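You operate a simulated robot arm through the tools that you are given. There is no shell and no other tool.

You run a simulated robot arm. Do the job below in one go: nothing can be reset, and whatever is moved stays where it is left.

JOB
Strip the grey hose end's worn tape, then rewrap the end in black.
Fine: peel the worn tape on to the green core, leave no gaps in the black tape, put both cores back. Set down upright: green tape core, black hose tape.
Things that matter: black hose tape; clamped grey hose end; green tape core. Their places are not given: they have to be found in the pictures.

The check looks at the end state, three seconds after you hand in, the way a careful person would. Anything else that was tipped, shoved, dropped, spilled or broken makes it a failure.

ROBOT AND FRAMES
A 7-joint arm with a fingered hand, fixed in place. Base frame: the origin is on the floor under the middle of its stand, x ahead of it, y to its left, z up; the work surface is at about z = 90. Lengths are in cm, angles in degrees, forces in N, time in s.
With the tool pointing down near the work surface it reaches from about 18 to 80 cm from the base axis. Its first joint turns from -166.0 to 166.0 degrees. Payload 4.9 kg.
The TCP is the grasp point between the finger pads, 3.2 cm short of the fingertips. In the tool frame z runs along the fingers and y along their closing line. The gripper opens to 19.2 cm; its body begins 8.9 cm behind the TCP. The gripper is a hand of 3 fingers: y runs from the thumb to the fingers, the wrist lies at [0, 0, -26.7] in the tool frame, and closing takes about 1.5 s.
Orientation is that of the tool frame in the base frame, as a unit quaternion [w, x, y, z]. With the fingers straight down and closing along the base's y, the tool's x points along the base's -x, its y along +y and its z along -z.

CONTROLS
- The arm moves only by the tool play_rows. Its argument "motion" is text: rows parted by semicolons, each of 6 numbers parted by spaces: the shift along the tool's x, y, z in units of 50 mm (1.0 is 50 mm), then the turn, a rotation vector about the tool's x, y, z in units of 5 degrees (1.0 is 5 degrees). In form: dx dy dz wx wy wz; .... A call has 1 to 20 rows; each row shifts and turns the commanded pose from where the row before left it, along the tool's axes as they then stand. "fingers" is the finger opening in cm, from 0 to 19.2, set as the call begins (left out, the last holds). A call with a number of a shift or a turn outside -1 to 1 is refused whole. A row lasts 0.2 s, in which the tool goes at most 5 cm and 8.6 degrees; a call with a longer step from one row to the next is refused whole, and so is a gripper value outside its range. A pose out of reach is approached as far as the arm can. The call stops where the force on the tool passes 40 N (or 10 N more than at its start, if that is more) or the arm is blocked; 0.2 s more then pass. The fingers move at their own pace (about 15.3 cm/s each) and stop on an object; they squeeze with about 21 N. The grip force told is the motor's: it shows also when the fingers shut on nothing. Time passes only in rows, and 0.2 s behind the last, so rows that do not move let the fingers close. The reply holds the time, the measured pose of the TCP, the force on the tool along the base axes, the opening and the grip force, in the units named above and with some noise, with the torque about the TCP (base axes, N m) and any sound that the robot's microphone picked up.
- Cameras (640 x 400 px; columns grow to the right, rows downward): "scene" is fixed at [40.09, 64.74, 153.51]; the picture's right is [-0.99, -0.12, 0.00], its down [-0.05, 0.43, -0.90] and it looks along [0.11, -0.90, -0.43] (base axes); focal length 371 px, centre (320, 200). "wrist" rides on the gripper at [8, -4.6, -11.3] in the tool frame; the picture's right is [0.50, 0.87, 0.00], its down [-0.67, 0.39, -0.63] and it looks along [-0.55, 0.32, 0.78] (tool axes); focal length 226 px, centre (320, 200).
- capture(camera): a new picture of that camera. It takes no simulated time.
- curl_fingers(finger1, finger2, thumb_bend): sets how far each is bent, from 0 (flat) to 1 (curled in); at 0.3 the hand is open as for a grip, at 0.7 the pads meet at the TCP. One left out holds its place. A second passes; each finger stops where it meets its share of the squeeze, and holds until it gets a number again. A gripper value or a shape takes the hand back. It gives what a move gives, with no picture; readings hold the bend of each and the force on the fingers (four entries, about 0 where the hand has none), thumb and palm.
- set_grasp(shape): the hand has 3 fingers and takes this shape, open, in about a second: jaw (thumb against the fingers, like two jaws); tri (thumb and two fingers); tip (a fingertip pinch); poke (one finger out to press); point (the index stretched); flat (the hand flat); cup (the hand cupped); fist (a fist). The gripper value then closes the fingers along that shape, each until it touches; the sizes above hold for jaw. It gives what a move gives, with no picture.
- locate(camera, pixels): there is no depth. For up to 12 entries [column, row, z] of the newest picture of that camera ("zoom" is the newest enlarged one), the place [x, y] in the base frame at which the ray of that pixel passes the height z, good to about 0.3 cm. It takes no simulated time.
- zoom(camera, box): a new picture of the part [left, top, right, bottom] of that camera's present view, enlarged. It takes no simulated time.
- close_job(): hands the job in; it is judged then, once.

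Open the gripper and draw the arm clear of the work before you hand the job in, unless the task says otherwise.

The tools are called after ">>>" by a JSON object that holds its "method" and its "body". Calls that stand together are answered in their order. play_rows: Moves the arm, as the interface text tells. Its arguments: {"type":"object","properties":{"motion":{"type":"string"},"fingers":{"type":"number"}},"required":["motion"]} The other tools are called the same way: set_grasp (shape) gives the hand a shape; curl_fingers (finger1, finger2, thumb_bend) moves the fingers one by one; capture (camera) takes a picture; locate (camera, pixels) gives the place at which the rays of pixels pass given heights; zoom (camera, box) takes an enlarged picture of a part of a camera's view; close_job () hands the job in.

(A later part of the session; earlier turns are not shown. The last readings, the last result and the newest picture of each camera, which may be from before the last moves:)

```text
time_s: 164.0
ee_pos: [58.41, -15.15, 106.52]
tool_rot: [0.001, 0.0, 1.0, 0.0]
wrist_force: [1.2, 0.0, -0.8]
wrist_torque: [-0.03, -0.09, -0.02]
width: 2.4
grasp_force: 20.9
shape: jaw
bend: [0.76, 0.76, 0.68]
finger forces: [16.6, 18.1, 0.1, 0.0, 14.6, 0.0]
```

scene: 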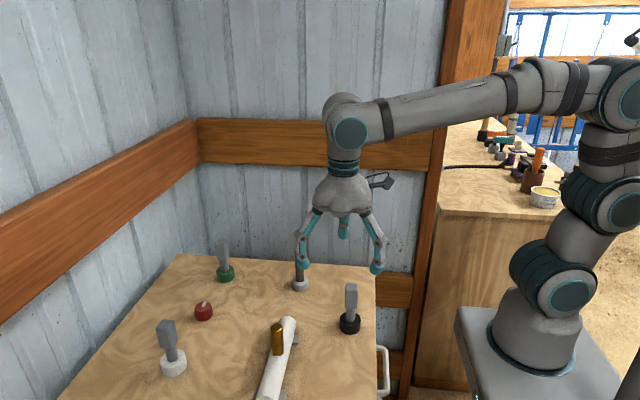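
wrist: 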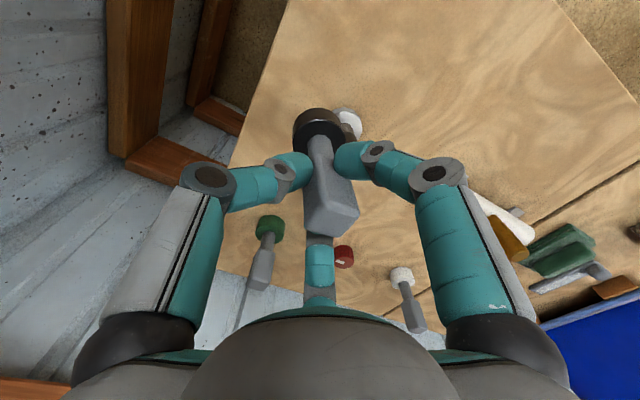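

Gentle contact (1.2 N) at azimuth 342°. Now one uninterrupted slow sweep to 82°.

>>> {"method": "play_rows", "body": {"motion": "-0.016 0.054 0 0 0 0; -0.012 0.054 0 0 0 0; -0.006 0.056 0 0 0 0; 0 0.056 0 0 0 0; 0.006 0.056 0 0 0 0; 0.01 0.056 0 0 0 0; 0.014 0.054 0 0 0 0; 0.02 0.052 0 0 0 0; 0.024 0.05 0 0 0 0; 0.03 0.05 0 0 0 0; 0.034 0.046 0 0 0 0; 0.038 0.042 0 0 0 0; 0.042 0.04 0 0 0 0; 0.046 0.036 0 0 0 0; 0.05 0.032 0 0 0 0; 0.05 0.03 0 0 0 0; 0.056 0.024 0 0 0 0; 0.056 0.018 0 0 0 0; 0.058 0.016 0 0 0 0; 0.058 0.01 0 0 0 0"}}

>>> {"method": "zoom", "body": {"camera": "scene", "box": [284, 240, 316, 286]}}

>>> {"method": "zoom", "body": {"camera": "wrist", "box": [275, 60, 345, 145]}}

```text
time_s: 168.2
ee_pos: [55.47, -10.86, 106.59]
tool_rot: [0.0, 0.0, 1.0, 0.001]
wrist_force: [-0.3, 1.7, -1.0]
wrist_torque: [0.12, -0.06, 0.01]
width: 2.37
grasp_force: 21.2
shape: jaw
bend: [0.76, 0.76, 0.68]
finger forces: [17.6, 18.3, 0.0, 0.0, 12.9, 0.1]
```

```text
8.70 times, centred on (300, 263) of scene
```

zoom: 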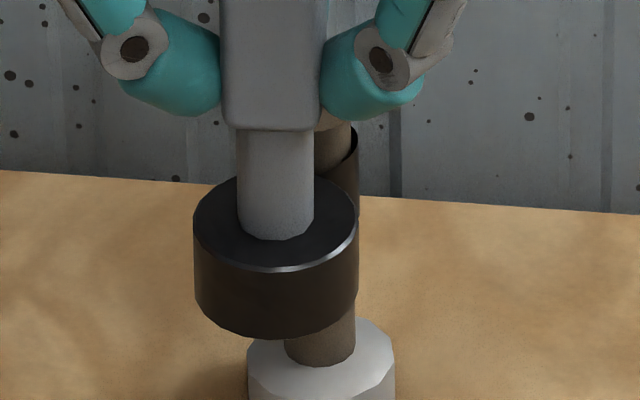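

```text
4.71 times, centred on (310, 102) of wrist
```

zoom: 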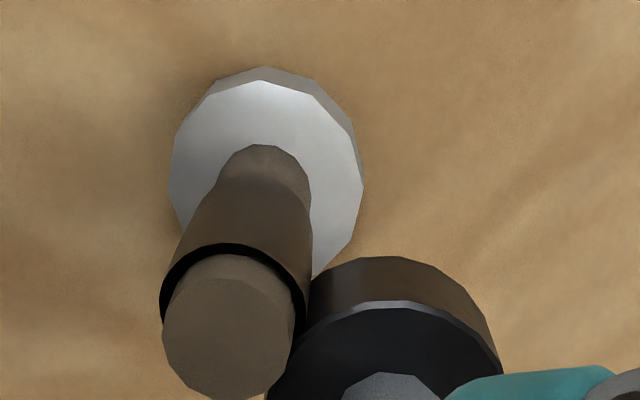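

The far rim now closes smoothly behind the hose. I'll continue gently in one sweep from 84° to 185°, then view the front.

>>> {"method": "play_rows", "body": {"motion": "0.05 0.004 0 0 0 0; 0.058 -0.002 0 0 0 0; 0.06 -0.008 0 0 0 0; 0.056 -0.012 0 0 0 0; 0.056 -0.018 0 0 0 0; 0.054 -0.022 0 0 0 0; 0.052 -0.026 0 0 0 0; 0.05 -0.03 0 0 0 0; 0.048 -0.036 0 0 0 0; 0.042 -0.038 0 0 0 0; 0.04 -0.042 0 0 0 0; 0.036 -0.044 0 0 0 0; 0.032 -0.05 0 0 0 0; 0.026 -0.05 0 0 0 0; 0.024 -0.052 0 0 0 0; 0.018 -0.054 0 0 0 0; 0.012 -0.056 0 0 0 0; 0.008 -0.056 0 0 0 0; 0.002 -0.058 0 0 0 0; -0.002 -0.056 0 0 0 0"}}

>>> {"method": "zoom", "body": {"camera": "scene", "box": [288, 246, 312, 286]}}

```text
time_s: 172.4
ee_pos: [51.84, -14.43, 106.51]
tool_rot: [0.0, 0.0, 1.0, 0.001]
wrist_force: [-3.1, 2.0, -0.5]
wrist_torque: [0.1, 0.21, 0.0]
width: 2.38
grasp_force: 20.7
shape: jaw
bend: [0.77, 0.76, 0.68]
finger forces: [20.3, 16.2, 0.0, 0.0, 13.1, 0.0]
```

```text
10.00 times, centred on (300, 266) of scene
```

zoom: 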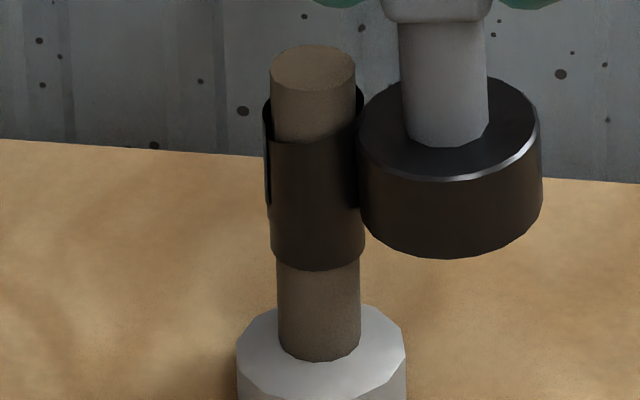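

The upper tape's end has come round to about azimuth 25° at the left of the front, so each fresh touch adds about 40°. I'll repeat: back off, go round outside to azimuth 10°, and re-touch.

>>> {"method": "play_rows", "body": {"motion": "0.26 -0.02 0 0 0 0; -0.122 0.55 0 0 0 0; -0.408 0.374 0 0 0 0; -0.548 0.072 0 0 0 0; -0.49 -0.256 0 0 0 0; -0.256 -0.49 0 0 0 0; 0 0 0 0 0 0; 0.1 -0.017 0 0 0 0; 0.08 -0.014 0 0 0 0; 0 0 0 0 0 0"}}

>>> {"method": "zoom", "body": {"camera": "scene", "box": [284, 240, 316, 286]}}

```text
time_s: 174.6
ee_pos: [58.82, -13.38, 106.48]
tool_rot: [0.0, 0.0, 1.0, 0.0]
wrist_force: [-1.1, -0.2, -0.5]
wrist_torque: [0.01, 0.0, 0.04]
width: 2.39
grasp_force: 20.3
shape: jaw
bend: [0.76, 0.76, 0.68]
finger forces: [17.5, 16.9, 0.1, 0.1, 14.3, 0.1]
```

```text
8.70 times, centred on (300, 263) of scene
```

zoom: 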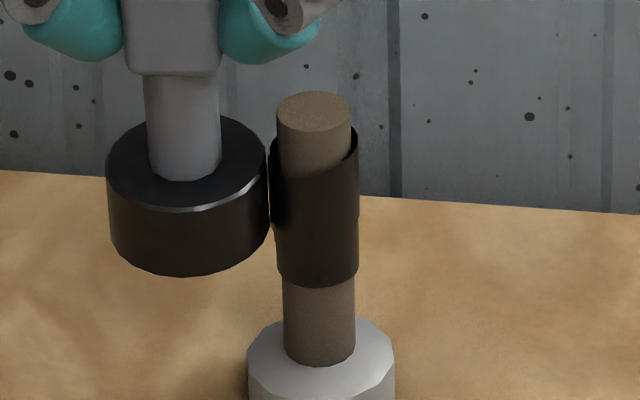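

The left rim is now raised to (275,140), with the end just around the front-left. I'll make contact gently here.

>>> {"method": "play_rows", "body": {"motion": "0.04 -0.007 0 0 0 0; 0 0 0 0 0 0"}}

>>> {"method": "play_rows", "body": {"motion": "0.03 -0.005 0 0 0 0; 0 0 0 0 0 0"}}

>>> {"method": "zoom", "body": {"camera": "scene", "box": [290, 246, 308, 276]}}

```text
time_s: 175.2
ee_pos: [58.7, -13.63, 106.5]
tool_rot: [0.0, 0.0, 1.0, 0.0]
wrist_force: [-0.2, -0.6, -1.5]
wrist_torque: [0.01, -0.01, 0.01]
width: 2.37
grasp_force: 21.1
shape: jaw
bend: [0.76, 0.76, 0.68]
finger forces: [17.6, 16.9, 0.0, 0.0, 14.3, 0.0]
```

```text
time_s: 175.8
ee_pos: [58.5, -13.54, 106.5]
tool_rot: [-0.001, -0.001, 1.0, -0.001]
wrist_force: [0.4, 0.6, -0.9]
wrist_torque: [-0.01, -0.01, 0.01]
width: 2.38
grasp_force: 21.6
shape: jaw
bend: [0.76, 0.76, 0.68]
finger forces: [17.5, 17.2, 0.0, 0.1, 14.2, 0.0]
```

```text
13.33 times, centred on (299, 261) of scene
```

zoom: 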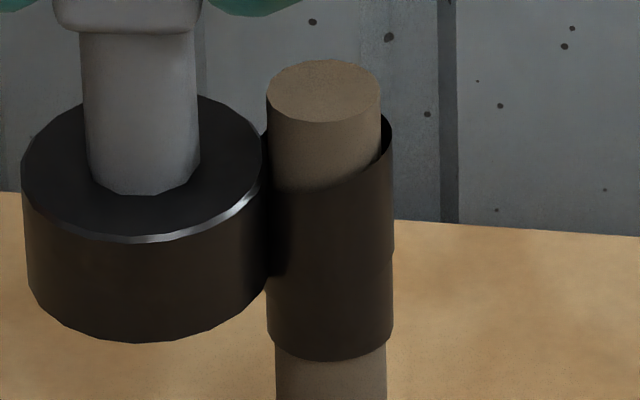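

Just touching. Now a gentle sweep from 9° to about 85°.

>>> {"method": "play_rows", "body": {"motion": "0.024 0.052 0 0 0 0; 0.02 0.054 0 0 0 0; 0.022 0.052 0 0 0 0; 0.026 0.05 0 0 0 0; 0.03 0.048 0 0 0 0; 0.036 0.044 0 0 0 0; 0.04 0.042 0 0 0 0; 0.044 0.04 0 0 0 0; 0.046 0.034 0 0 0 0; 0.05 0.03 0 0 0 0; 0.052 0.028 0 0 0 0; 0.054 0.022 0 0 0 0; 0.058 0.018 0 0 0 0; 0.058 0.012 0 0 0 0; 0.058 0.008 0 0 0 0"}}

>>> {"method": "zoom", "body": {"camera": "scene", "box": [284, 240, 316, 286]}}

```text
time_s: 179.0
ee_pos: [55.39, -10.83, 106.6]
tool_rot: [0.001, 0.0, 1.0, -0.001]
wrist_force: [-0.6, 1.1, -0.9]
wrist_torque: [0.04, -0.03, 0.0]
width: 2.42
grasp_force: 21.3
shape: jaw
bend: [0.76, 0.76, 0.68]
finger forces: [17.6, 17.4, 0.0, 0.1, 13.4, 0.0]
```

```text
8.70 times, centred on (300, 263) of scene
```

zoom: 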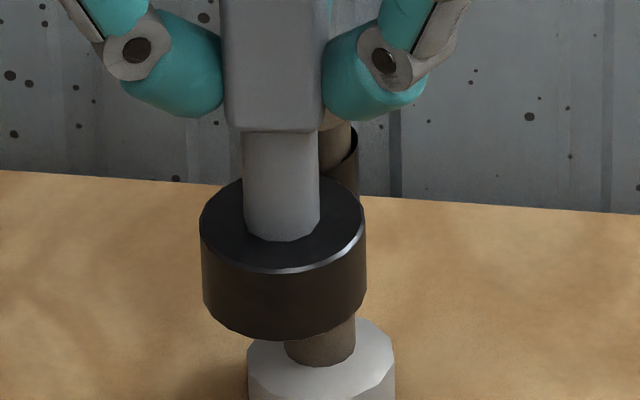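

I'll back off and go back round to azimuth 50°, then view the front before re-touching.

>>> {"method": "play_rows", "body": {"motion": "-0.02 0.26 0 0 0 0; -0.4 -0.1 0 0 0 0; -0.3 -0.3 0 0 0 0; 0 0 0 0 0 0"}}

>>> {"method": "zoom", "body": {"camera": "scene", "box": [290, 246, 308, 276]}}

```text
time_s: 180.0
ee_pos: [59.0, -11.59, 106.58]
tool_rot: [0.0, 0.0, 1.0, 0.0]
wrist_force: [-0.6, -0.1, -1.0]
wrist_torque: [-0.01, -0.02, -0.02]
width: 2.38
grasp_force: 20.7
shape: jaw
bend: [0.76, 0.76, 0.68]
finger forces: [17.3, 17.0, 0.0, 0.0, 14.0, 0.1]
```

```text
13.33 times, centred on (299, 261) of scene
```

zoom: 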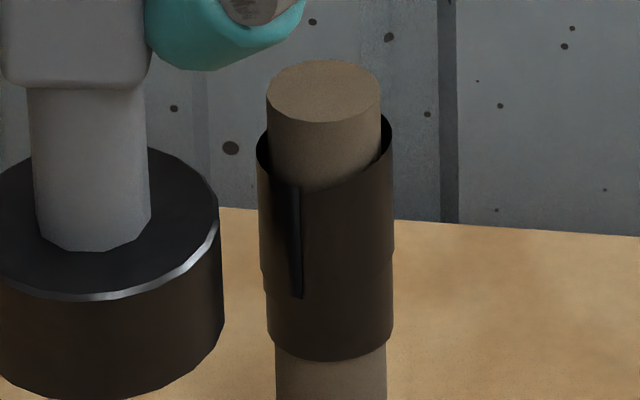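

The tape's end is now visible right on the front at zoom (298,190)–(298,298), about azimuth 77°. The rim at the front is still 0.3–0.4 cm below the old tape's edge, so I'll raise the roll 0.4 cm and re-touch at azimuth 60°.

>>> {"method": "play_rows", "body": {"motion": "0.314 0.304 -0.08 0 0 0; 0 0 0 0 0 0; 0.05 -0.087 0 0 0 0; 0.05 -0.087 0 0 0 0; 0 0 0 0 0 0"}}

>>> {"method": "play_rows", "body": {"motion": "0.015 -0.026 0 0 0 0; 0 0 0 0 0 0"}}

```text
time_s: 181.2
ee_pos: [56.94, -10.92, 107.03]
tool_rot: [0.0, 0.0, 1.0, 0.0]
wrist_force: [-0.6, 0.7, -1.4]
wrist_torque: [0.0, 0.02, 0.03]
width: 2.41
grasp_force: 21.5
shape: jaw
bend: [0.76, 0.76, 0.68]
finger forces: [17.4, 16.9, 0.0, 0.0, 14.0, 0.0]
```

```text
time_s: 181.8
ee_pos: [56.85, -10.98, 106.95]
tool_rot: [0.0, 0.0, 1.0, 0.0]
wrist_force: [0.3, 0.8, -0.8]
wrist_torque: [-0.04, 0.01, 0.01]
width: 2.38
grasp_force: 21.1
shape: jaw
bend: [0.76, 0.76, 0.68]
finger forces: [17.3, 17.0, 0.1, 0.0, 14.0, 0.1]
```

Almost touching; one more small step and then sweep.

>>> {"method": "play_rows", "body": {"motion": "0.012 -0.022 0 0 0 0; 0 0 0 0 0 0"}}

>>> {"method": "play_rows", "body": {"motion": "0.006 -0.01 0 0 0 0; 0 0 0 0 0 0"}}

```text
time_s: 182.4
ee_pos: [56.77, -11.13, 107.0]
tool_rot: [0.0, -0.001, 1.0, 0.0]
wrist_force: [0.8, 0.3, -0.3]
wrist_torque: [0.0, 0.02, -0.02]
width: 2.4
grasp_force: 21.1
shape: jaw
bend: [0.76, 0.76, 0.68]
finger forces: [17.3, 17.1, 0.0, 0.0, 13.9, 0.0]
```

```text
time_s: 183.0
ee_pos: [56.7, -11.19, 106.99]
tool_rot: [0.001, 0.0, 1.0, -0.001]
wrist_force: [0.0, 1.0, -0.6]
wrist_torque: [0.04, -0.02, 0.0]
width: 2.37
grasp_force: 20.2
shape: jaw
bend: [0.76, 0.76, 0.68]
finger forces: [17.3, 17.2, 0.0, 0.1, 13.9, 0.0]
```

Light contact (1 N). Sweeping gently from 61° to 141°, over the free end.

>>> {"method": "play_rows", "body": {"motion": "0.054 0.018 0 0 0 0; 0.054 0.016 0 0 0 0; 0.056 0.013 0 0 0 0; 0.058 0.009 0 0 0 0; 0.058 0.006 0 0 0 0; 0.06 0.002 0 0 0 0; 0.058 -0.004 0 0 0 0; 0.058 -0.008 0 0 0 0; 0.058 -0.012 0 0 0 0; 0.056 -0.018 0 0 0 0; 0.054 -0.024 0 0 0 0; 0.052 -0.026 0 0 0 0; 0.05 -0.032 0 0 0 0; 0.046 -0.034 0 0 0 0; 0.042 -0.038 0 0 0 0; 0.04 -0.042 0 0 0 0"}}

>>> {"method": "play_rows", "body": {"motion": "0.17 0.17 0 0 0 0; 0 0 0 0 0 0"}}

>>> {"method": "zoom", "body": {"camera": "scene", "box": [290, 246, 308, 276]}}

```text
time_s: 186.4
ee_pos: [52.47, -12.16, 107.01]
tool_rot: [0.0, 0.0, 1.0, 0.0]
wrist_force: [-0.4, 0.3, -0.7]
wrist_torque: [0.03, 0.0, 0.06]
width: 2.36
grasp_force: 21.3
shape: jaw
bend: [0.76, 0.76, 0.68]
finger forces: [17.6, 17.0, 0.0, 0.1, 13.3, 0.0]
```

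```text
time_s: 187.0
ee_pos: [51.65, -11.24, 106.98]
tool_rot: [0.0, 0.001, 1.0, 0.0]
wrist_force: [0.4, 0.0, -0.6]
wrist_torque: [0.02, 0.02, -0.05]
width: 2.38
grasp_force: 20.8
shape: jaw
bend: [0.76, 0.76, 0.68]
finger forces: [17.4, 17.0, 0.0, 0.1, 13.9, 0.0]
```

```text
13.33 times, centred on (299, 261) of scene
```

zoom: 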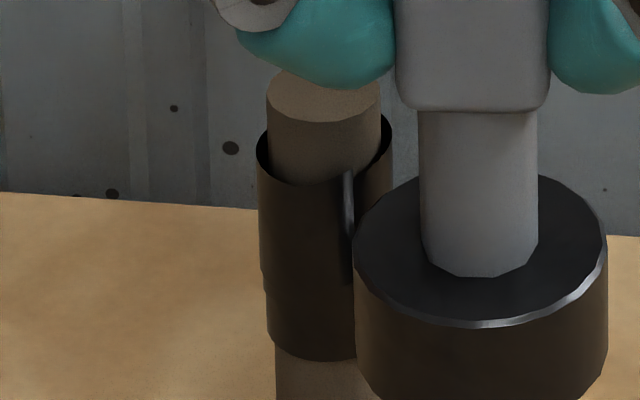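

The end moved to about azimuth 121° and the front rim is filling in. Again: round to azimuth 105° and re-touch.

>>> {"method": "play_rows", "body": {"motion": "-0.458 0.326 0 0 0 0; 0 0 0 0 0 0; -0.027 -0.1 0 0 0 0; -0.027 -0.1 0 0 0 0; 0 0 0 0 0 0"}}

>>> {"method": "play_rows", "body": {"motion": "-0.009 -0.034 0 0 0 0; 0 0 0 0 0 0"}}

>>> {"method": "play_rows", "body": {"motion": "-0.004 -0.014 0 0 0 0; 0 0 0 0 0 0"}}

```text
time_s: 188.2
ee_pos: [54.15, -10.62, 106.86]
tool_rot: [0.0, 0.0, 1.0, 0.0]
wrist_force: [-0.1, 1.4, -0.5]
wrist_torque: [0.0, -0.02, 0.01]
width: 2.38
grasp_force: 21.1
shape: jaw
bend: [0.76, 0.76, 0.68]
finger forces: [17.3, 17.0, 0.0, 0.0, 13.8, 0.1]
```

```text
time_s: 188.8
ee_pos: [54.2, -10.79, 106.86]
tool_rot: [0.0, 0.0, 1.0, 0.0]
wrist_force: [0.1, -0.1, -0.9]
wrist_torque: [-0.04, -0.02, 0.02]
width: 2.36
grasp_force: 20.6
shape: jaw
bend: [0.76, 0.76, 0.68]
finger forces: [17.3, 17.1, 0.1, 0.0, 13.8, 0.0]
```

```text
time_s: 189.4
ee_pos: [54.17, -10.86, 106.94]
tool_rot: [0.0, 0.001, 1.0, 0.0]
wrist_force: [0.1, 0.5, -2.4]
wrist_torque: [-0.01, 0.0, -0.01]
width: 2.36
grasp_force: 21.5
shape: jaw
bend: [0.76, 0.76, 0.68]
finger forces: [17.4, 17.0, 0.1, 0.0, 13.7, 0.0]
```

Now a slightly firmer touch and a sweep from 106° to 190°.

>>> {"method": "play_rows", "body": {"motion": "0.048 -0.036 0 0 0 0; 0.054 -0.024 0 0 0 0; 0.052 -0.026 0 0 0 0; 0.048 -0.03 0 0 0 0; 0.046 -0.036 0 0 0 0; 0.044 -0.038 0 0 0 0; 0.038 -0.042 0 0 0 0; 0.036 -0.046 0 0 0 0; 0.03 -0.048 0 0 0 0; 0.026 -0.05 0 0 0 0; 0.022 -0.052 0 0 0 0; 0.016 -0.054 0 0 0 0; 0.01 -0.056 0 0 0 0; 0.004 -0.056 0 0 0 0; 0 -0.056 0 0 0 0; -0.004 -0.056 0 0 0 0; -0.008 -0.054 0 0 0 0"}}

>>> {"method": "zoom", "body": {"camera": "scene", "box": [290, 246, 308, 276]}}

```text
time_s: 193.0
ee_pos: [51.99, -14.71, 106.91]
tool_rot: [0.0, 0.0, 1.0, 0.001]
wrist_force: [-2.0, 1.6, -0.7]
wrist_torque: [0.07, 0.2, 0.05]
width: 2.38
grasp_force: 20.8
shape: jaw
bend: [0.77, 0.76, 0.68]
finger forces: [20.1, 15.9, 0.0, 0.1, 12.9, 0.0]
```

```text
13.33 times, centred on (299, 261) of scene
```

zoom: 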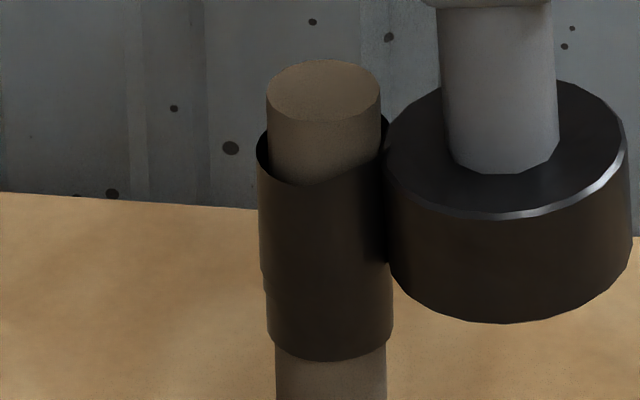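

The front is now covered right across. I'll back the roll away and inspect the rim and surface closely from the front.

>>> {"method": "play_rows", "body": {"motion": "0.2 -0.02 0 0 0 0; 0.3 0 0 0 0 0; 0.2 0 -0.3 0 0 0; 0 0 -0.5 0 0 0; 0 0 -0.4 0 0 0; 0 0 0 0 0 0"}}

>>> {"method": "zoom", "body": {"camera": "scene", "box": [288, 246, 312, 286]}}

>>> {"method": "zoom", "body": {"camera": "scene", "box": [292, 248, 308, 274]}}

>>> {"method": "capture", "body": {"camera": "wrist"}}

```text
time_s: 194.4
ee_pos: [48.48, -14.9, 112.99]
tool_rot: [0.0, 0.001, 1.0, 0.0]
wrist_force: [-0.6, 0.1, -0.8]
wrist_torque: [-0.02, -0.01, 0.02]
width: 2.4
grasp_force: 20.8
shape: jaw
bend: [0.77, 0.76, 0.68]
finger forces: [17.7, 16.9, 0.0, 0.0, 14.0, 0.0]
```

```text
10.00 times, centred on (300, 266) of scene
```

zoom: 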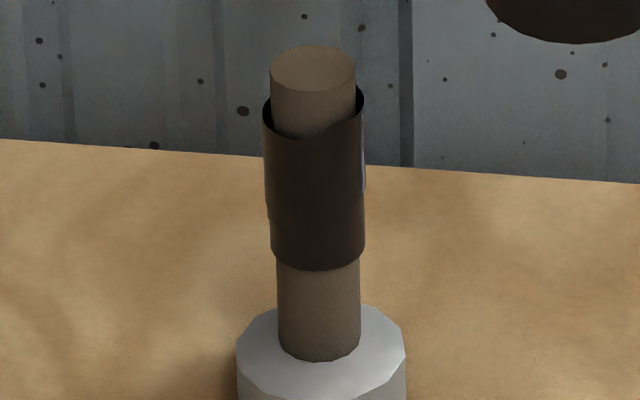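

```text
15.38 times, centred on (300, 261) of scene
```

zoom: 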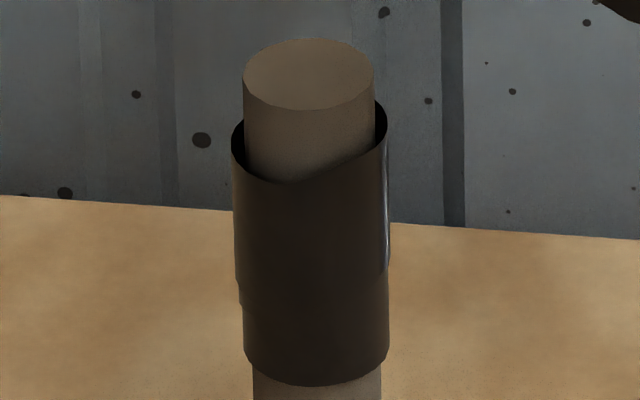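

```text
taken
```

wrist: 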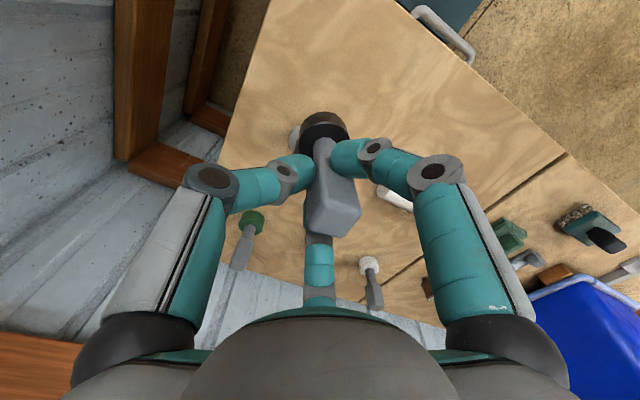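

The top rim matches the old edge at the right, but it's 0.3–0.4 cm low from the left round to the front. I'll add one more top lap at the right height, in short touch–sweep–release cycles, starting from the end at azimuth 168°.

>>> {"method": "play_rows", "body": {"motion": "0 0.542 0.4 0 0 0; -0.528 0 0.8 0 0 0; 0 0 0 0 0 0; -0.106 -0.051 0 0 0 0; -0.106 -0.051 0 0 0 0; 0.04 -0.104 0 0 0 0; 0.02 -0.11 0 0 0 0; 0 -0.112 0 0 0 0; -0.02 -0.11 0 0 0 0; -0.04 -0.104 0 0 0 0; -0.058 -0.098 0 0 0 0; -0.076 -0.084 0 0 0 0; 0.166 -0.17 0 0 0 0; 0.224 0.366 0 0 0 0; 0 0 0 0 0 0"}}

>>> {"method": "zoom", "body": {"camera": "wrist", "box": [250, 80, 380, 190]}}

>>> {"method": "zoom", "body": {"camera": "scene", "box": [288, 246, 312, 286]}}

```text
time_s: 197.6
ee_pos: [50.88, -15.1, 106.88]
tool_rot: [0.0, 0.0, 1.0, 0.001]
wrist_force: [0.5, 0.3, 0.1]
wrist_torque: [-0.02, 0.0, -0.03]
width: 2.37
grasp_force: 20.7
shape: jaw
bend: [0.77, 0.76, 0.68]
finger forces: [18.1, 16.6, 0.1, 0.0, 14.3, 0.0]
```

```text
3.64 times, centred on (315, 135) of wrist
```

zoom: 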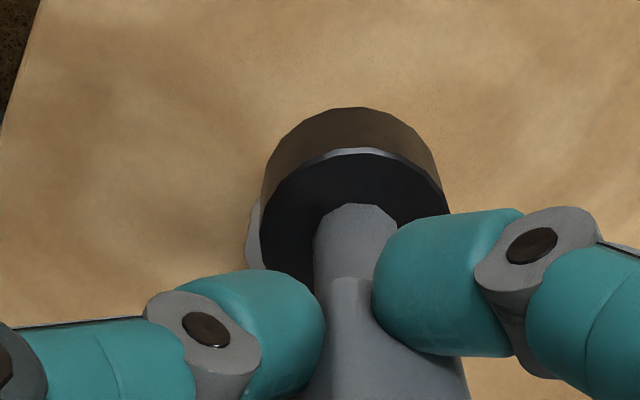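

```text
10.00 times, centred on (300, 266) of scene
```

zoom: 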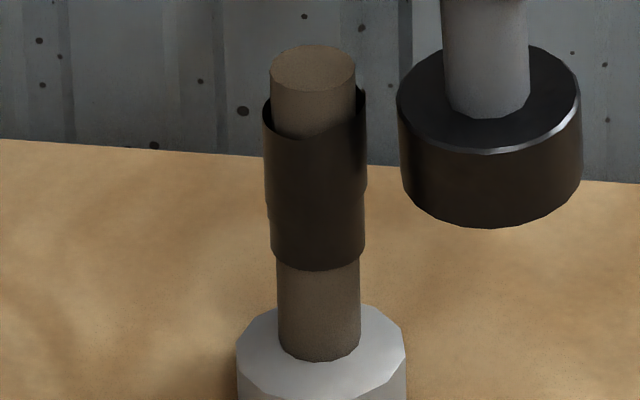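

That worked: the end moved out of sight past the right edge. Second cycle: touch at 197°, sweep to 267°, release, and go back to 239°.

>>> {"method": "play_rows", "body": {"motion": "-0.114 0.014 -0.02 0 0 0; -0.114 0.01 0 0 0 0; -0.042 -0.104 0 0 0 0; -0.062 -0.096 0 0 0 0; -0.078 -0.084 0 0 0 0; -0.092 -0.07 0 0 0 0; -0.102 -0.052 0 0 0 0; -0.11 -0.036 0 0 0 0; -0.116 -0.016 0 0 0 0; 0.014 -0.23 0 0 0 0; 0.416 0.124 0 0 0 0; 0 0 0 0 0 0"}}

>>> {"method": "zoom", "body": {"camera": "wrist", "box": [290, 70, 400, 180]}}

```text
time_s: 200.2
ee_pos: [52.82, -17.87, 107.08]
tool_rot: [0.0, 0.001, 1.0, 0.0]
wrist_force: [-0.3, -0.5, -0.9]
wrist_torque: [0.02, 0.0, 0.03]
width: 2.36
grasp_force: 21.1
shape: jaw
bend: [0.77, 0.76, 0.67]
finger forces: [17.9, 17.0, 0.0, 0.0, 14.4, 0.0]
```

```text
3.64 times, centred on (345, 125) of wrist
```

zoom: 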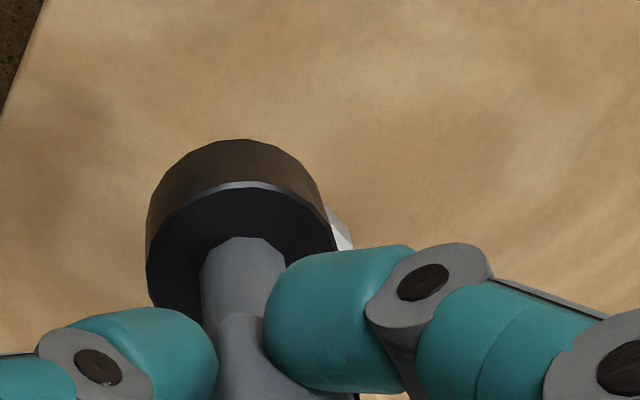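

Position as planned. Third cycle: touch at 239°, sweep to 309°, release, and back to 281°.

>>> {"method": "play_rows", "body": {"motion": "-0.064 0.102 0 0 0 0; -0.064 0.102 0 0 0 0; -0.104 -0.048 0 0 0 0; -0.11 -0.032 0 0 0 0; -0.116 -0.012 0 0 0 0; -0.116 0.008 0 0 0 0; -0.114 0.028 0 0 0 0; -0.106 0.046 0 0 0 0; -0.094 0.062 0 0 0 0; -0.148 -0.18 0 0 0 0; 0.394 -0.18 0 0 0 0; 0 0 0 0 0 0"}}

>>> {"method": "zoom", "body": {"camera": "wrist", "box": [290, 50, 400, 170]}}

```text
time_s: 202.8
ee_pos: [56.07, -18.36, 106.98]
tool_rot: [0.0, 0.001, 1.0, 0.0]
wrist_force: [-0.1, -0.2, -1.0]
wrist_torque: [0.01, -0.01, 0.04]
width: 2.38
grasp_force: 21.1
shape: jaw
bend: [0.77, 0.76, 0.67]
finger forces: [17.2, 17.1, 0.1, 0.0, 14.0, 0.0]
```

```text
3.33 times, centred on (345, 110) of wrist
```

zoom: 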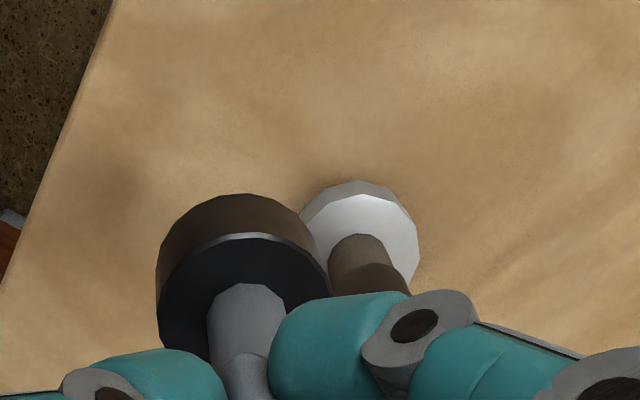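

Fourth cycle: touch at 281°, sweep to 351°, release, and back to 323°.

>>> {"method": "play_rows", "body": {"motion": "0.024 0.114 0 0 0 0; 0.024 0.114 0 0 0 0; -0.11 0.03 0 0 0 0; -0.104 0.05 0 0 0 0; -0.094 0.066 0 0 0 0; -0.08 0.082 0 0 0 0; -0.06 0.094 0 0 0 0; -0.046 0.102 0 0 0 0; -0.028 0.11 0 0 0 0; -0.24 -0.036 0 0 0 0; 0.172 -0.392 0 0 0 0; 0 0 0 0 0 0"}}

>>> {"method": "zoom", "body": {"camera": "scene", "box": [288, 246, 312, 286]}}

>>> {"method": "zoom", "body": {"camera": "wrist", "box": [295, 55, 375, 145]}}

```text
time_s: 205.4
ee_pos: [58.67, -16.71, 106.96]
tool_rot: [0.001, 0.0, 1.0, 0.0]
wrist_force: [1.5, 0.8, -0.2]
wrist_torque: [0.01, -0.01, 0.0]
width: 2.38
grasp_force: 21.0
shape: jaw
bend: [0.76, 0.76, 0.67]
finger forces: [17.2, 17.2, 0.0, 0.0, 13.7, 0.0]
```

```text
10.00 times, centred on (300, 266) of scene
```

zoom: 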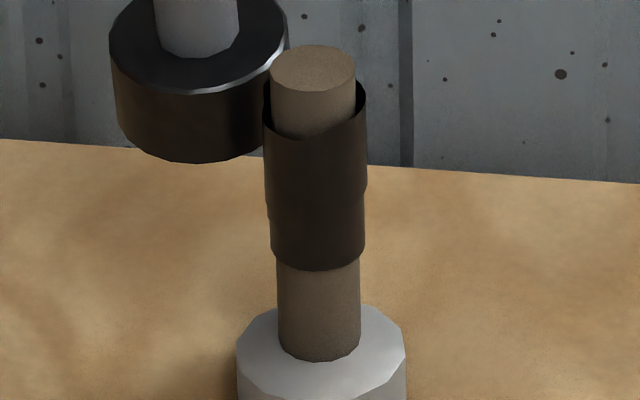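

```text
4.44 times, centred on (335, 100) of wrist
```

zoom: 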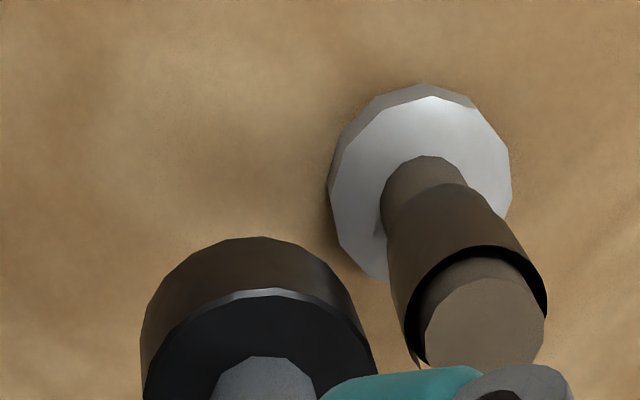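

The end is working round the back, with the rim raised at the far left (268,85). Fifth cycle: touch at 323°, sweep to 33°, release, and back to 5°.

>>> {"method": "play_rows", "body": {"motion": "0.083 0.071 0 0 0 0; 0.083 0.071 0 0 0 0; -0.062 0.098 0 0 0 0; -0.042 0.104 0 0 0 0; -0.026 0.11 0 0 0 0; -0.004 0.112 0 0 0 0; 0.018 0.11 0 0 0 0; 0.034 0.108 0 0 0 0; 0.054 0.098 0 0 0 0; -0.198 0.13 0 0 0 0; -0.142 -0.404 0 0 0 0; 0 0 0 0 0 0"}}

>>> {"method": "zoom", "body": {"camera": "scene", "box": [288, 246, 312, 286]}}

```text
time_s: 208.0
ee_pos: [59.83, -13.72, 107.11]
tool_rot: [0.0, 0.0, 1.0, 0.0]
wrist_force: [0.6, 0.2, -1.2]
wrist_torque: [0.01, -0.02, -0.02]
width: 2.38
grasp_force: 21.2
shape: jaw
bend: [0.76, 0.76, 0.67]
finger forces: [17.2, 17.8, 0.0, 0.0, 13.5, 0.1]
```

```text
10.00 times, centred on (300, 266) of scene
```

zoom: 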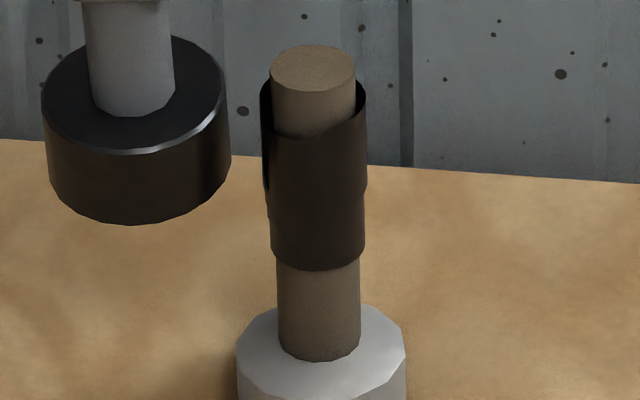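

The left rim is now well up at (262,85). Sixth cycle: touch at 5°, sweep to 75°, release, and back to 47°.

>>> {"method": "play_rows", "body": {"motion": "0.135 -0.005 0.01 0 0 0; 0.135 -0.005 0 0 0 0; 0.02 0.11 0 0 0 0; 0.04 0.106 0 0 0 0; 0.058 0.098 0 0 0 0; 0.074 0.086 0 0 0 0; 0.088 0.072 0 0 0 0; 0.1 0.056 0 0 0 0; 0.108 0.038 0 0 0 0; -0.06 0.228 0 0 0 0; -0.382 -0.206 0 0 0 0; 0 0 0 0 0 0"}}

>>> {"method": "zoom", "body": {"camera": "scene", "box": [288, 246, 312, 286]}}

```text
time_s: 210.6
ee_pos: [58.25, -10.85, 107.06]
tool_rot: [0.0, 0.0, 1.0, 0.0]
wrist_force: [0.5, 0.2, -1.5]
wrist_torque: [-0.02, -0.03, 0.0]
width: 2.35
grasp_force: 21.0
shape: jaw
bend: [0.76, 0.76, 0.67]
finger forces: [17.4, 18.3, 0.0, 0.0, 13.2, 0.1]
```

```text
10.00 times, centred on (300, 266) of scene
```

zoom: 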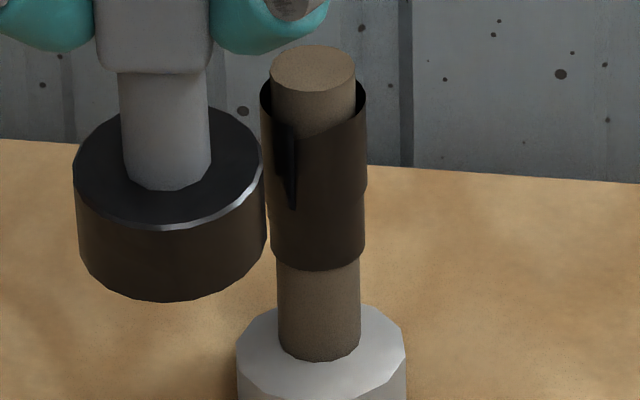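

The end is now on the front-left at (292,170), about azimuth 73°, with the rim level behind it. Seventh cycle: touch at 55°, sweep to 135°, release, and back to 100°.

>>> {"method": "play_rows", "body": {"motion": "0.115 -0.056 0 0 0 0; 0.118 -0.058 0 0 0 0; 0.1 0.056 0 0 0 0; 0.108 0.038 0 0 0 0; 0.114 0.02 0 0 0 0; 0.116 0 0 0 0 0; 0.114 -0.02 0 0 0 0; 0.108 -0.038 0 0 0 0; 0.1 -0.056 0 0 0 0; 0.088 -0.072 0 0 0 0; 0.168 0.166 0 0 0 0; 0 0 0 0 0 0"}}

>>> {"method": "zoom", "body": {"camera": "scene", "box": [288, 246, 312, 286]}}

```text
time_s: 213.2
ee_pos: [51.88, -10.81, 107.06]
tool_rot: [0.001, 0.0, 1.0, 0.0]
wrist_force: [0.6, -0.1, 0.0]
wrist_torque: [-0.01, -0.04, -0.01]
width: 2.37
grasp_force: 20.9
shape: jaw
bend: [0.76, 0.76, 0.67]
finger forces: [17.3, 18.0, 0.0, 0.0, 13.1, 0.0]
```

```text
10.00 times, centred on (300, 266) of scene
```

zoom: 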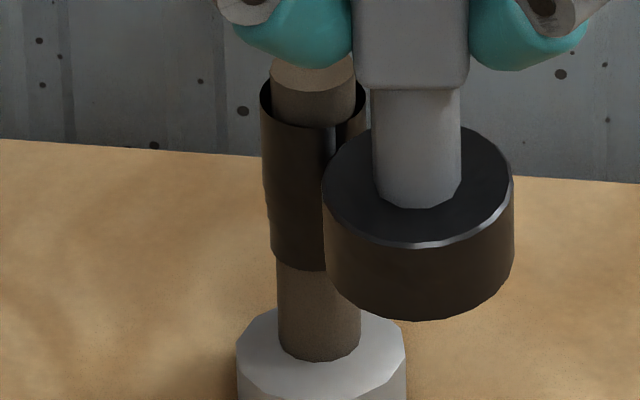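

The front rim is now level at row 127, the same as the old tape's. One more cycle to take the end round to the right side: touch at 105°, sweep to 185°, and release.

>>> {"method": "play_rows", "body": {"motion": "-0.43 0.202 0 0 0 0; 0 0 0 0 0 0; -0.031 -0.114 0 0 0 0; -0.031 -0.114 0 0 0 0; 0.108 -0.038 0 0 0 0; 0.1 -0.056 0 0 0 0; 0.088 -0.072 0 0 0 0; 0.074 -0.086 0 0 0 0; 0.058 -0.098 0 0 0 0; 0.04 -0.106 0 0 0 0; 0.02 -0.11 0 0 0 0; 0 -0.112 0 0 0 0; 0.26 0 0 0 0 0; 0.2 0 0 0 0 0; 0 0 0 0 0 0"}}

>>> {"method": "zoom", "body": {"camera": "scene", "box": [288, 246, 312, 286]}}

>>> {"method": "zoom", "body": {"camera": "wrist", "box": [250, 90, 350, 190]}}

```text
time_s: 216.4
ee_pos: [49.72, -14.34, 106.92]
tool_rot: [0.0, 0.0, 1.0, 0.0]
wrist_force: [-0.1, 0.1, -0.2]
wrist_torque: [0.01, 0.0, 0.03]
width: 2.34
grasp_force: 21.0
shape: jaw
bend: [0.77, 0.76, 0.67]
finger forces: [17.6, 17.4, 0.0, 0.0, 13.2, 0.0]
```

```text
10.00 times, centred on (300, 266) of scene
```

zoom: 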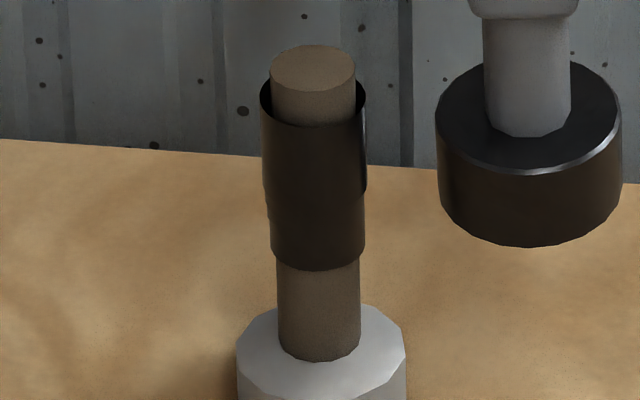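

```text
4.00 times, centred on (300, 140) of wrist
```

zoom: 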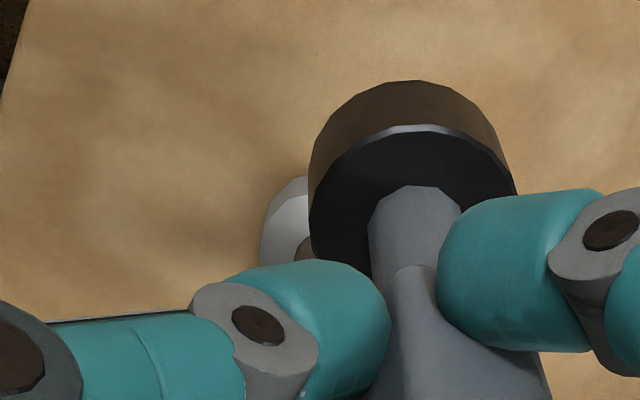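

The black tape now has a level rim at the old tape's height (left 95, front 125, right 88) and the front is solid. I'll lift the roll and look at the back side with the wrist camera.

>>> {"method": "play_rows", "body": {"motion": "0 -0.3 -0.6 0 0 0; 0 -0.4 -0.5 0 0 0; -0.5 -0.6 0 0 0 0; -0.8 -0.2 0 0 0 0; -0.6 0 0 0 0 0; 0 0 0 0 0 0"}}

>>> {"method": "capture", "body": {"camera": "wrist"}}

```text
time_s: 217.8
ee_pos: [59.3, -21.9, 112.55]
tool_rot: [0.0, 0.0, 1.0, 0.0]
wrist_force: [0.4, -0.3, -1.6]
wrist_torque: [0.01, 0.03, 0.0]
width: 2.4
grasp_force: 20.5
shape: jaw
bend: [0.77, 0.76, 0.67]
finger forces: [17.3, 17.4, 0.1, 0.0, 13.1, 0.1]
```

```text
taken
```

wrist: 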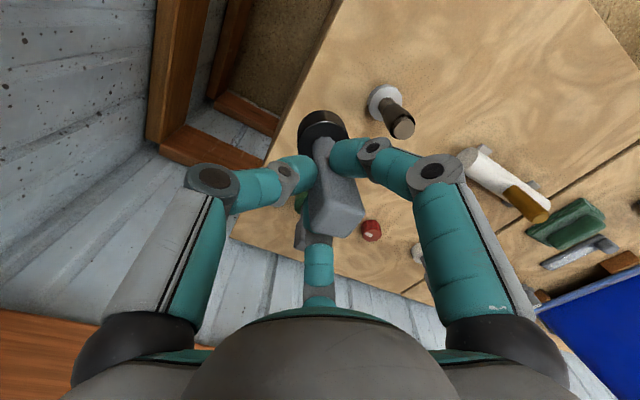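

The hose is in view at (390,108). I'll zoom in on it.

>>> {"method": "zoom", "body": {"camera": "wrist", "box": [360, 75, 425, 145]}}

>>> {"method": "zoom", "body": {"camera": "wrist", "box": [376, 88, 416, 132]}}

```text
5.71 times, centred on (392, 110) of wrist
```

zoom: 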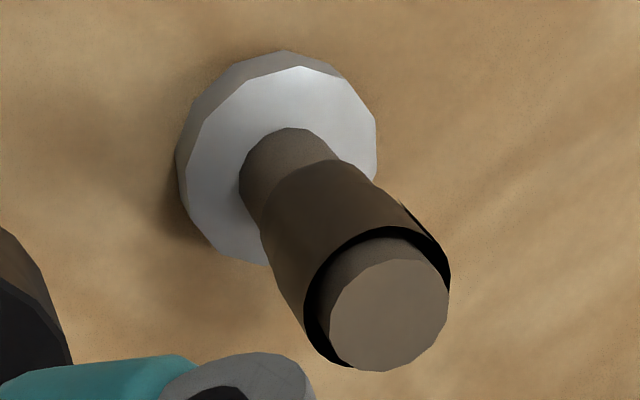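

```text
9.09 times, centred on (396, 110) of wrist
```

zoom: 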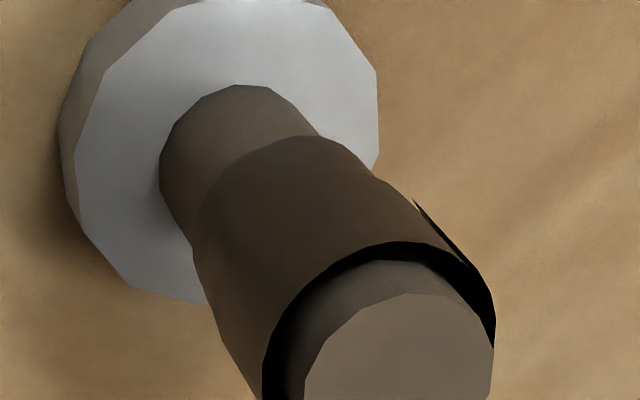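

The back is fully covered with an even rim. Now I'll take the black roll back to its place at (41.1,-0.6).

>>> {"method": "play_rows", "body": {"motion": "0.4 0 -0.1 0 0 0; 0.8 0.1 0 0 0 0; 0.8 0.3 0 0 0 0; 0.7 0.5 0 0 0 0; 0.5 0.7 0 0 0 0; 0.3 0.8 0 0 0 0; 0.14 0.8 0 0 0 0; 0 0.7 0 0 0 0; 0 0.36 0 0 0 0; 0 0 0 0 0 0"}}

>>> {"method": "zoom", "body": {"camera": "scene", "box": [300, 180, 420, 345]}}

>>> {"method": "capture", "body": {"camera": "wrist"}}

```text
time_s: 220.0
ee_pos: [41.07, -0.49, 113.04]
tool_rot: [0.0, 0.0, 1.0, 0.0]
wrist_force: [0.0, 0.0, -0.4]
wrist_torque: [-0.01, -0.01, 0.01]
width: 2.37
grasp_force: 20.8
shape: jaw
bend: [0.77, 0.76, 0.67]
finger forces: [17.1, 17.2, 0.1, 0.0, 13.0, 0.0]
```

```text
2.42 times, centred on (360, 262) of scene
```

zoom: 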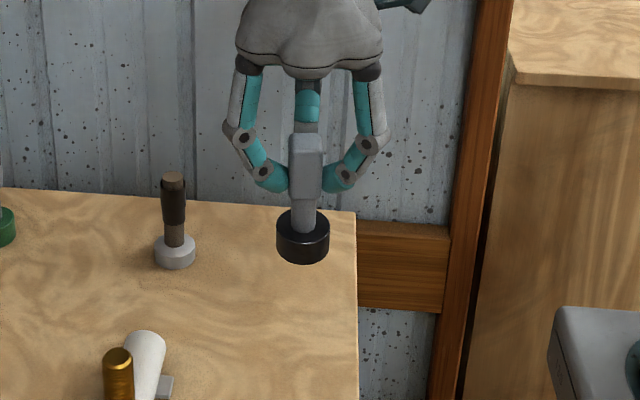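

```text
taken
```

wrist: 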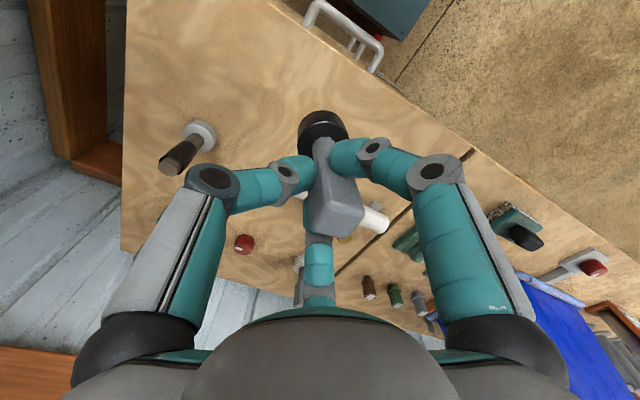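

The paddle seems slightly turned in the grip compared with when I picked it up. I'll zoom in to check whether the roll is tilted before setting it down.

>>> {"method": "zoom", "body": {"camera": "wrist", "box": [270, 90, 390, 250]}}

>>> {"method": "zoom", "body": {"camera": "scene", "box": [400, 220, 320, 300]}}

>>> {"method": "zoom", "body": {"camera": "scene", "box": [325, 225, 375, 300]}}

```text
2.50 times, centred on (330, 170) of wrist
```

zoom: 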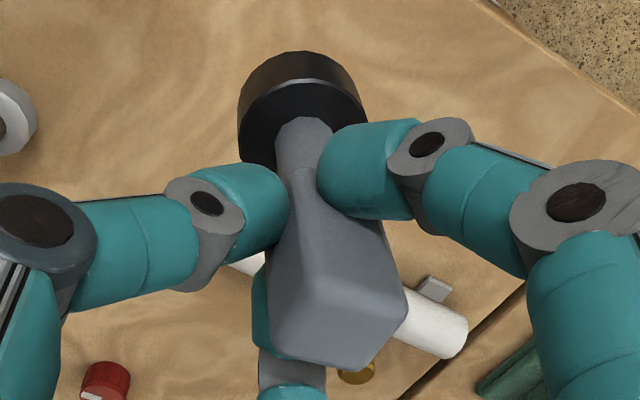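

```text
refused: the box must be [left, top, right, bottom]
```

```text
5.33 times, centred on (350, 262) of scene
```

zoom: 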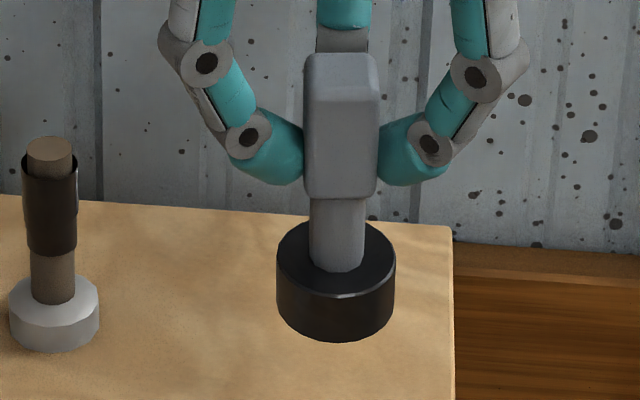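

I want to measure the roll's lean in the grip, so I'll locate the paddle top and the disc at their heights in both views.

>>> {"method": "locate", "body": {"camera": "scene", "pixels": [[353.9, 236.7, 114.4], [353.1, 272.9, 105.4], [353.1, 272.9, 105.6], [353.9, 236.7, 114.1]]}}

>>> {"method": "locate", "body": {"camera": "wrist", "pixels": [[336.8, 216, 114.4], [323.2, 148, 105.4], [323.2, 137, 105.4], [299, 150, 105.4], [347, 150, 105.4]]}}

```text
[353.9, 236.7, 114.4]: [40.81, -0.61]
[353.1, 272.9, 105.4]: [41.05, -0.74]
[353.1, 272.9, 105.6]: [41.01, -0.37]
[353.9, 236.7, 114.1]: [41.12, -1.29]
```

```text
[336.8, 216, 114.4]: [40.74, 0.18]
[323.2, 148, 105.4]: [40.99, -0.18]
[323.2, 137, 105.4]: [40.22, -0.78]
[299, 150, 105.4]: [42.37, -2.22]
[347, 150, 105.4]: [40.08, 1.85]
```

The roll leans by roughly 3° toward +y and 2° toward -x in the grip. I'll rotate the hand to bring the roll upright and shift to keep the disc over its spot.

>>> {"method": "play_rows", "body": {"motion": "0 0 0 -0.32 0.22 0; 0 0 0 -0.32 0.22 0; -0.06 -0.13 0 0 0 0; 0 0 0 0 0 0"}}

>>> {"method": "zoom", "body": {"camera": "scene", "box": [325, 225, 375, 300]}}

>>> {"method": "zoom", "body": {"camera": "wrist", "box": [270, 90, 390, 250]}}

```text
time_s: 221.0
ee_pos: [41.31, -1.2, 113.03]
tool_rot: [-0.019, -0.001, 0.999, 0.029]
wrist_force: [-0.5, -0.7, -0.6]
wrist_torque: [-0.01, 0.01, 0.02]
width: 2.32
grasp_force: 21.0
shape: jaw
bend: [0.77, 0.76, 0.67]
finger forces: [17.0, 17.3, 0.0, 0.0, 12.9, 0.0]
```

```text
5.33 times, centred on (350, 262) of scene
```

zoom: 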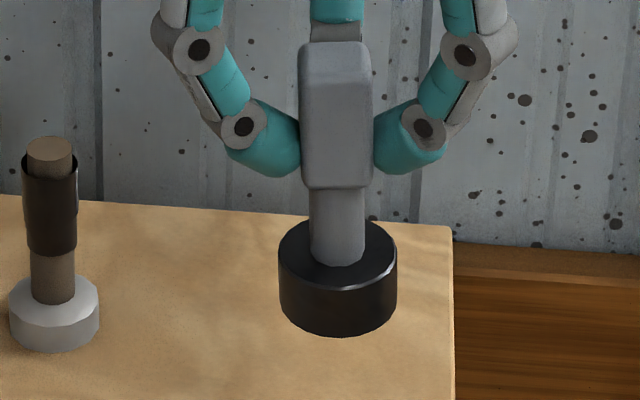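

```text
2.50 times, centred on (330, 170) of wrist
```

zoom: 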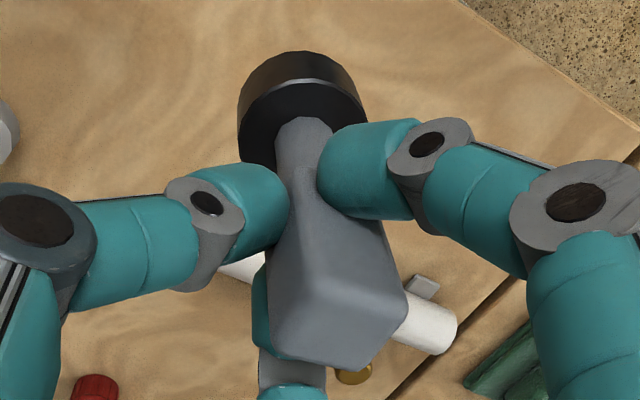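

The scene view shows the x-lean I corrected was wrong (upright in x before), while the y-lean is larger, about 5.5° in total. I'll undo the x part and add the remaining y rotation, shifting to keep the disc over its spot.

>>> {"method": "play_rows", "body": {"motion": "0 0 0 -0.46 -0.56 0; 0.078 -0.08 0 0 0 0; 0 0 0 0 0 0"}}

>>> {"method": "zoom", "body": {"camera": "scene", "box": [325, 225, 375, 300]}}

```text
time_s: 221.8
ee_pos: [40.82, -1.74, 112.96]
tool_rot: [0.005, 0.001, 0.999, 0.048]
wrist_force: [0.0, 0.9, -0.5]
wrist_torque: [-0.01, -0.03, -0.01]
width: 2.36
grasp_force: 20.7
shape: jaw
bend: [0.77, 0.76, 0.67]
finger forces: [17.2, 17.3, 0.1, 0.0, 13.0, 0.0]
```

```text
5.33 times, centred on (350, 262) of scene
```

zoom: 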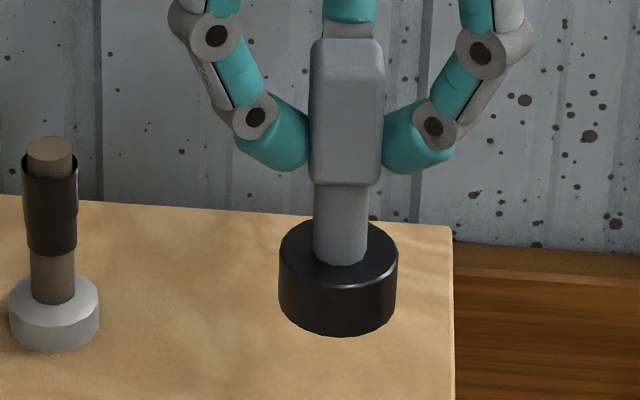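

In the scene view the roll now stands upright: the disc ellipse ratio 0.605 matches a level disc. I'll locate the disc to aim at its original spot.

>>> {"method": "locate", "body": {"camera": "scene", "pixels": [[353.5, 272.1, 105.4], [353.5, 272.1, 105.2], [353.5, 272.1, 105.6]]}}

>>> {"method": "zoom", "body": {"camera": "wrist", "box": [270, 90, 390, 170]}}

```text
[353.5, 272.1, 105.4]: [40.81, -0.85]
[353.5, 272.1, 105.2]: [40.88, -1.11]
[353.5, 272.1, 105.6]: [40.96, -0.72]
```

```text
5.00 times, centred on (330, 130) of wrist
```

zoom: 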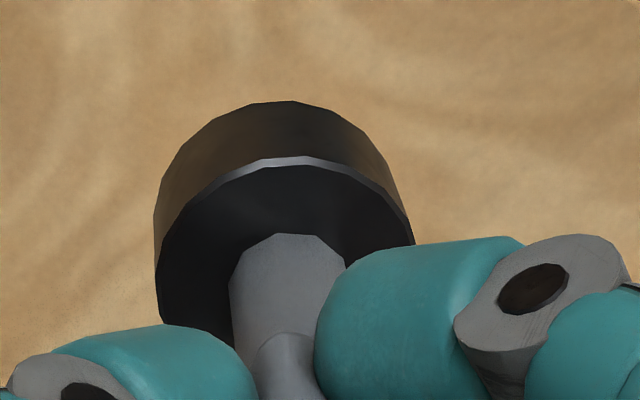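

I'll cross-check with the wrist view using the disc's left and right rim points.

>>> {"method": "locate", "body": {"camera": "zoom", "pixels": [[155, 260, 105.4], [414, 245, 105.4], [284, 252, 105.4], [284, 158, 105.4]]}}

```text
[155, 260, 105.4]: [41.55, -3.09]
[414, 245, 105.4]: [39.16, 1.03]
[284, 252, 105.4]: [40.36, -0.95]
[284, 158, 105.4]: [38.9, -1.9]
```

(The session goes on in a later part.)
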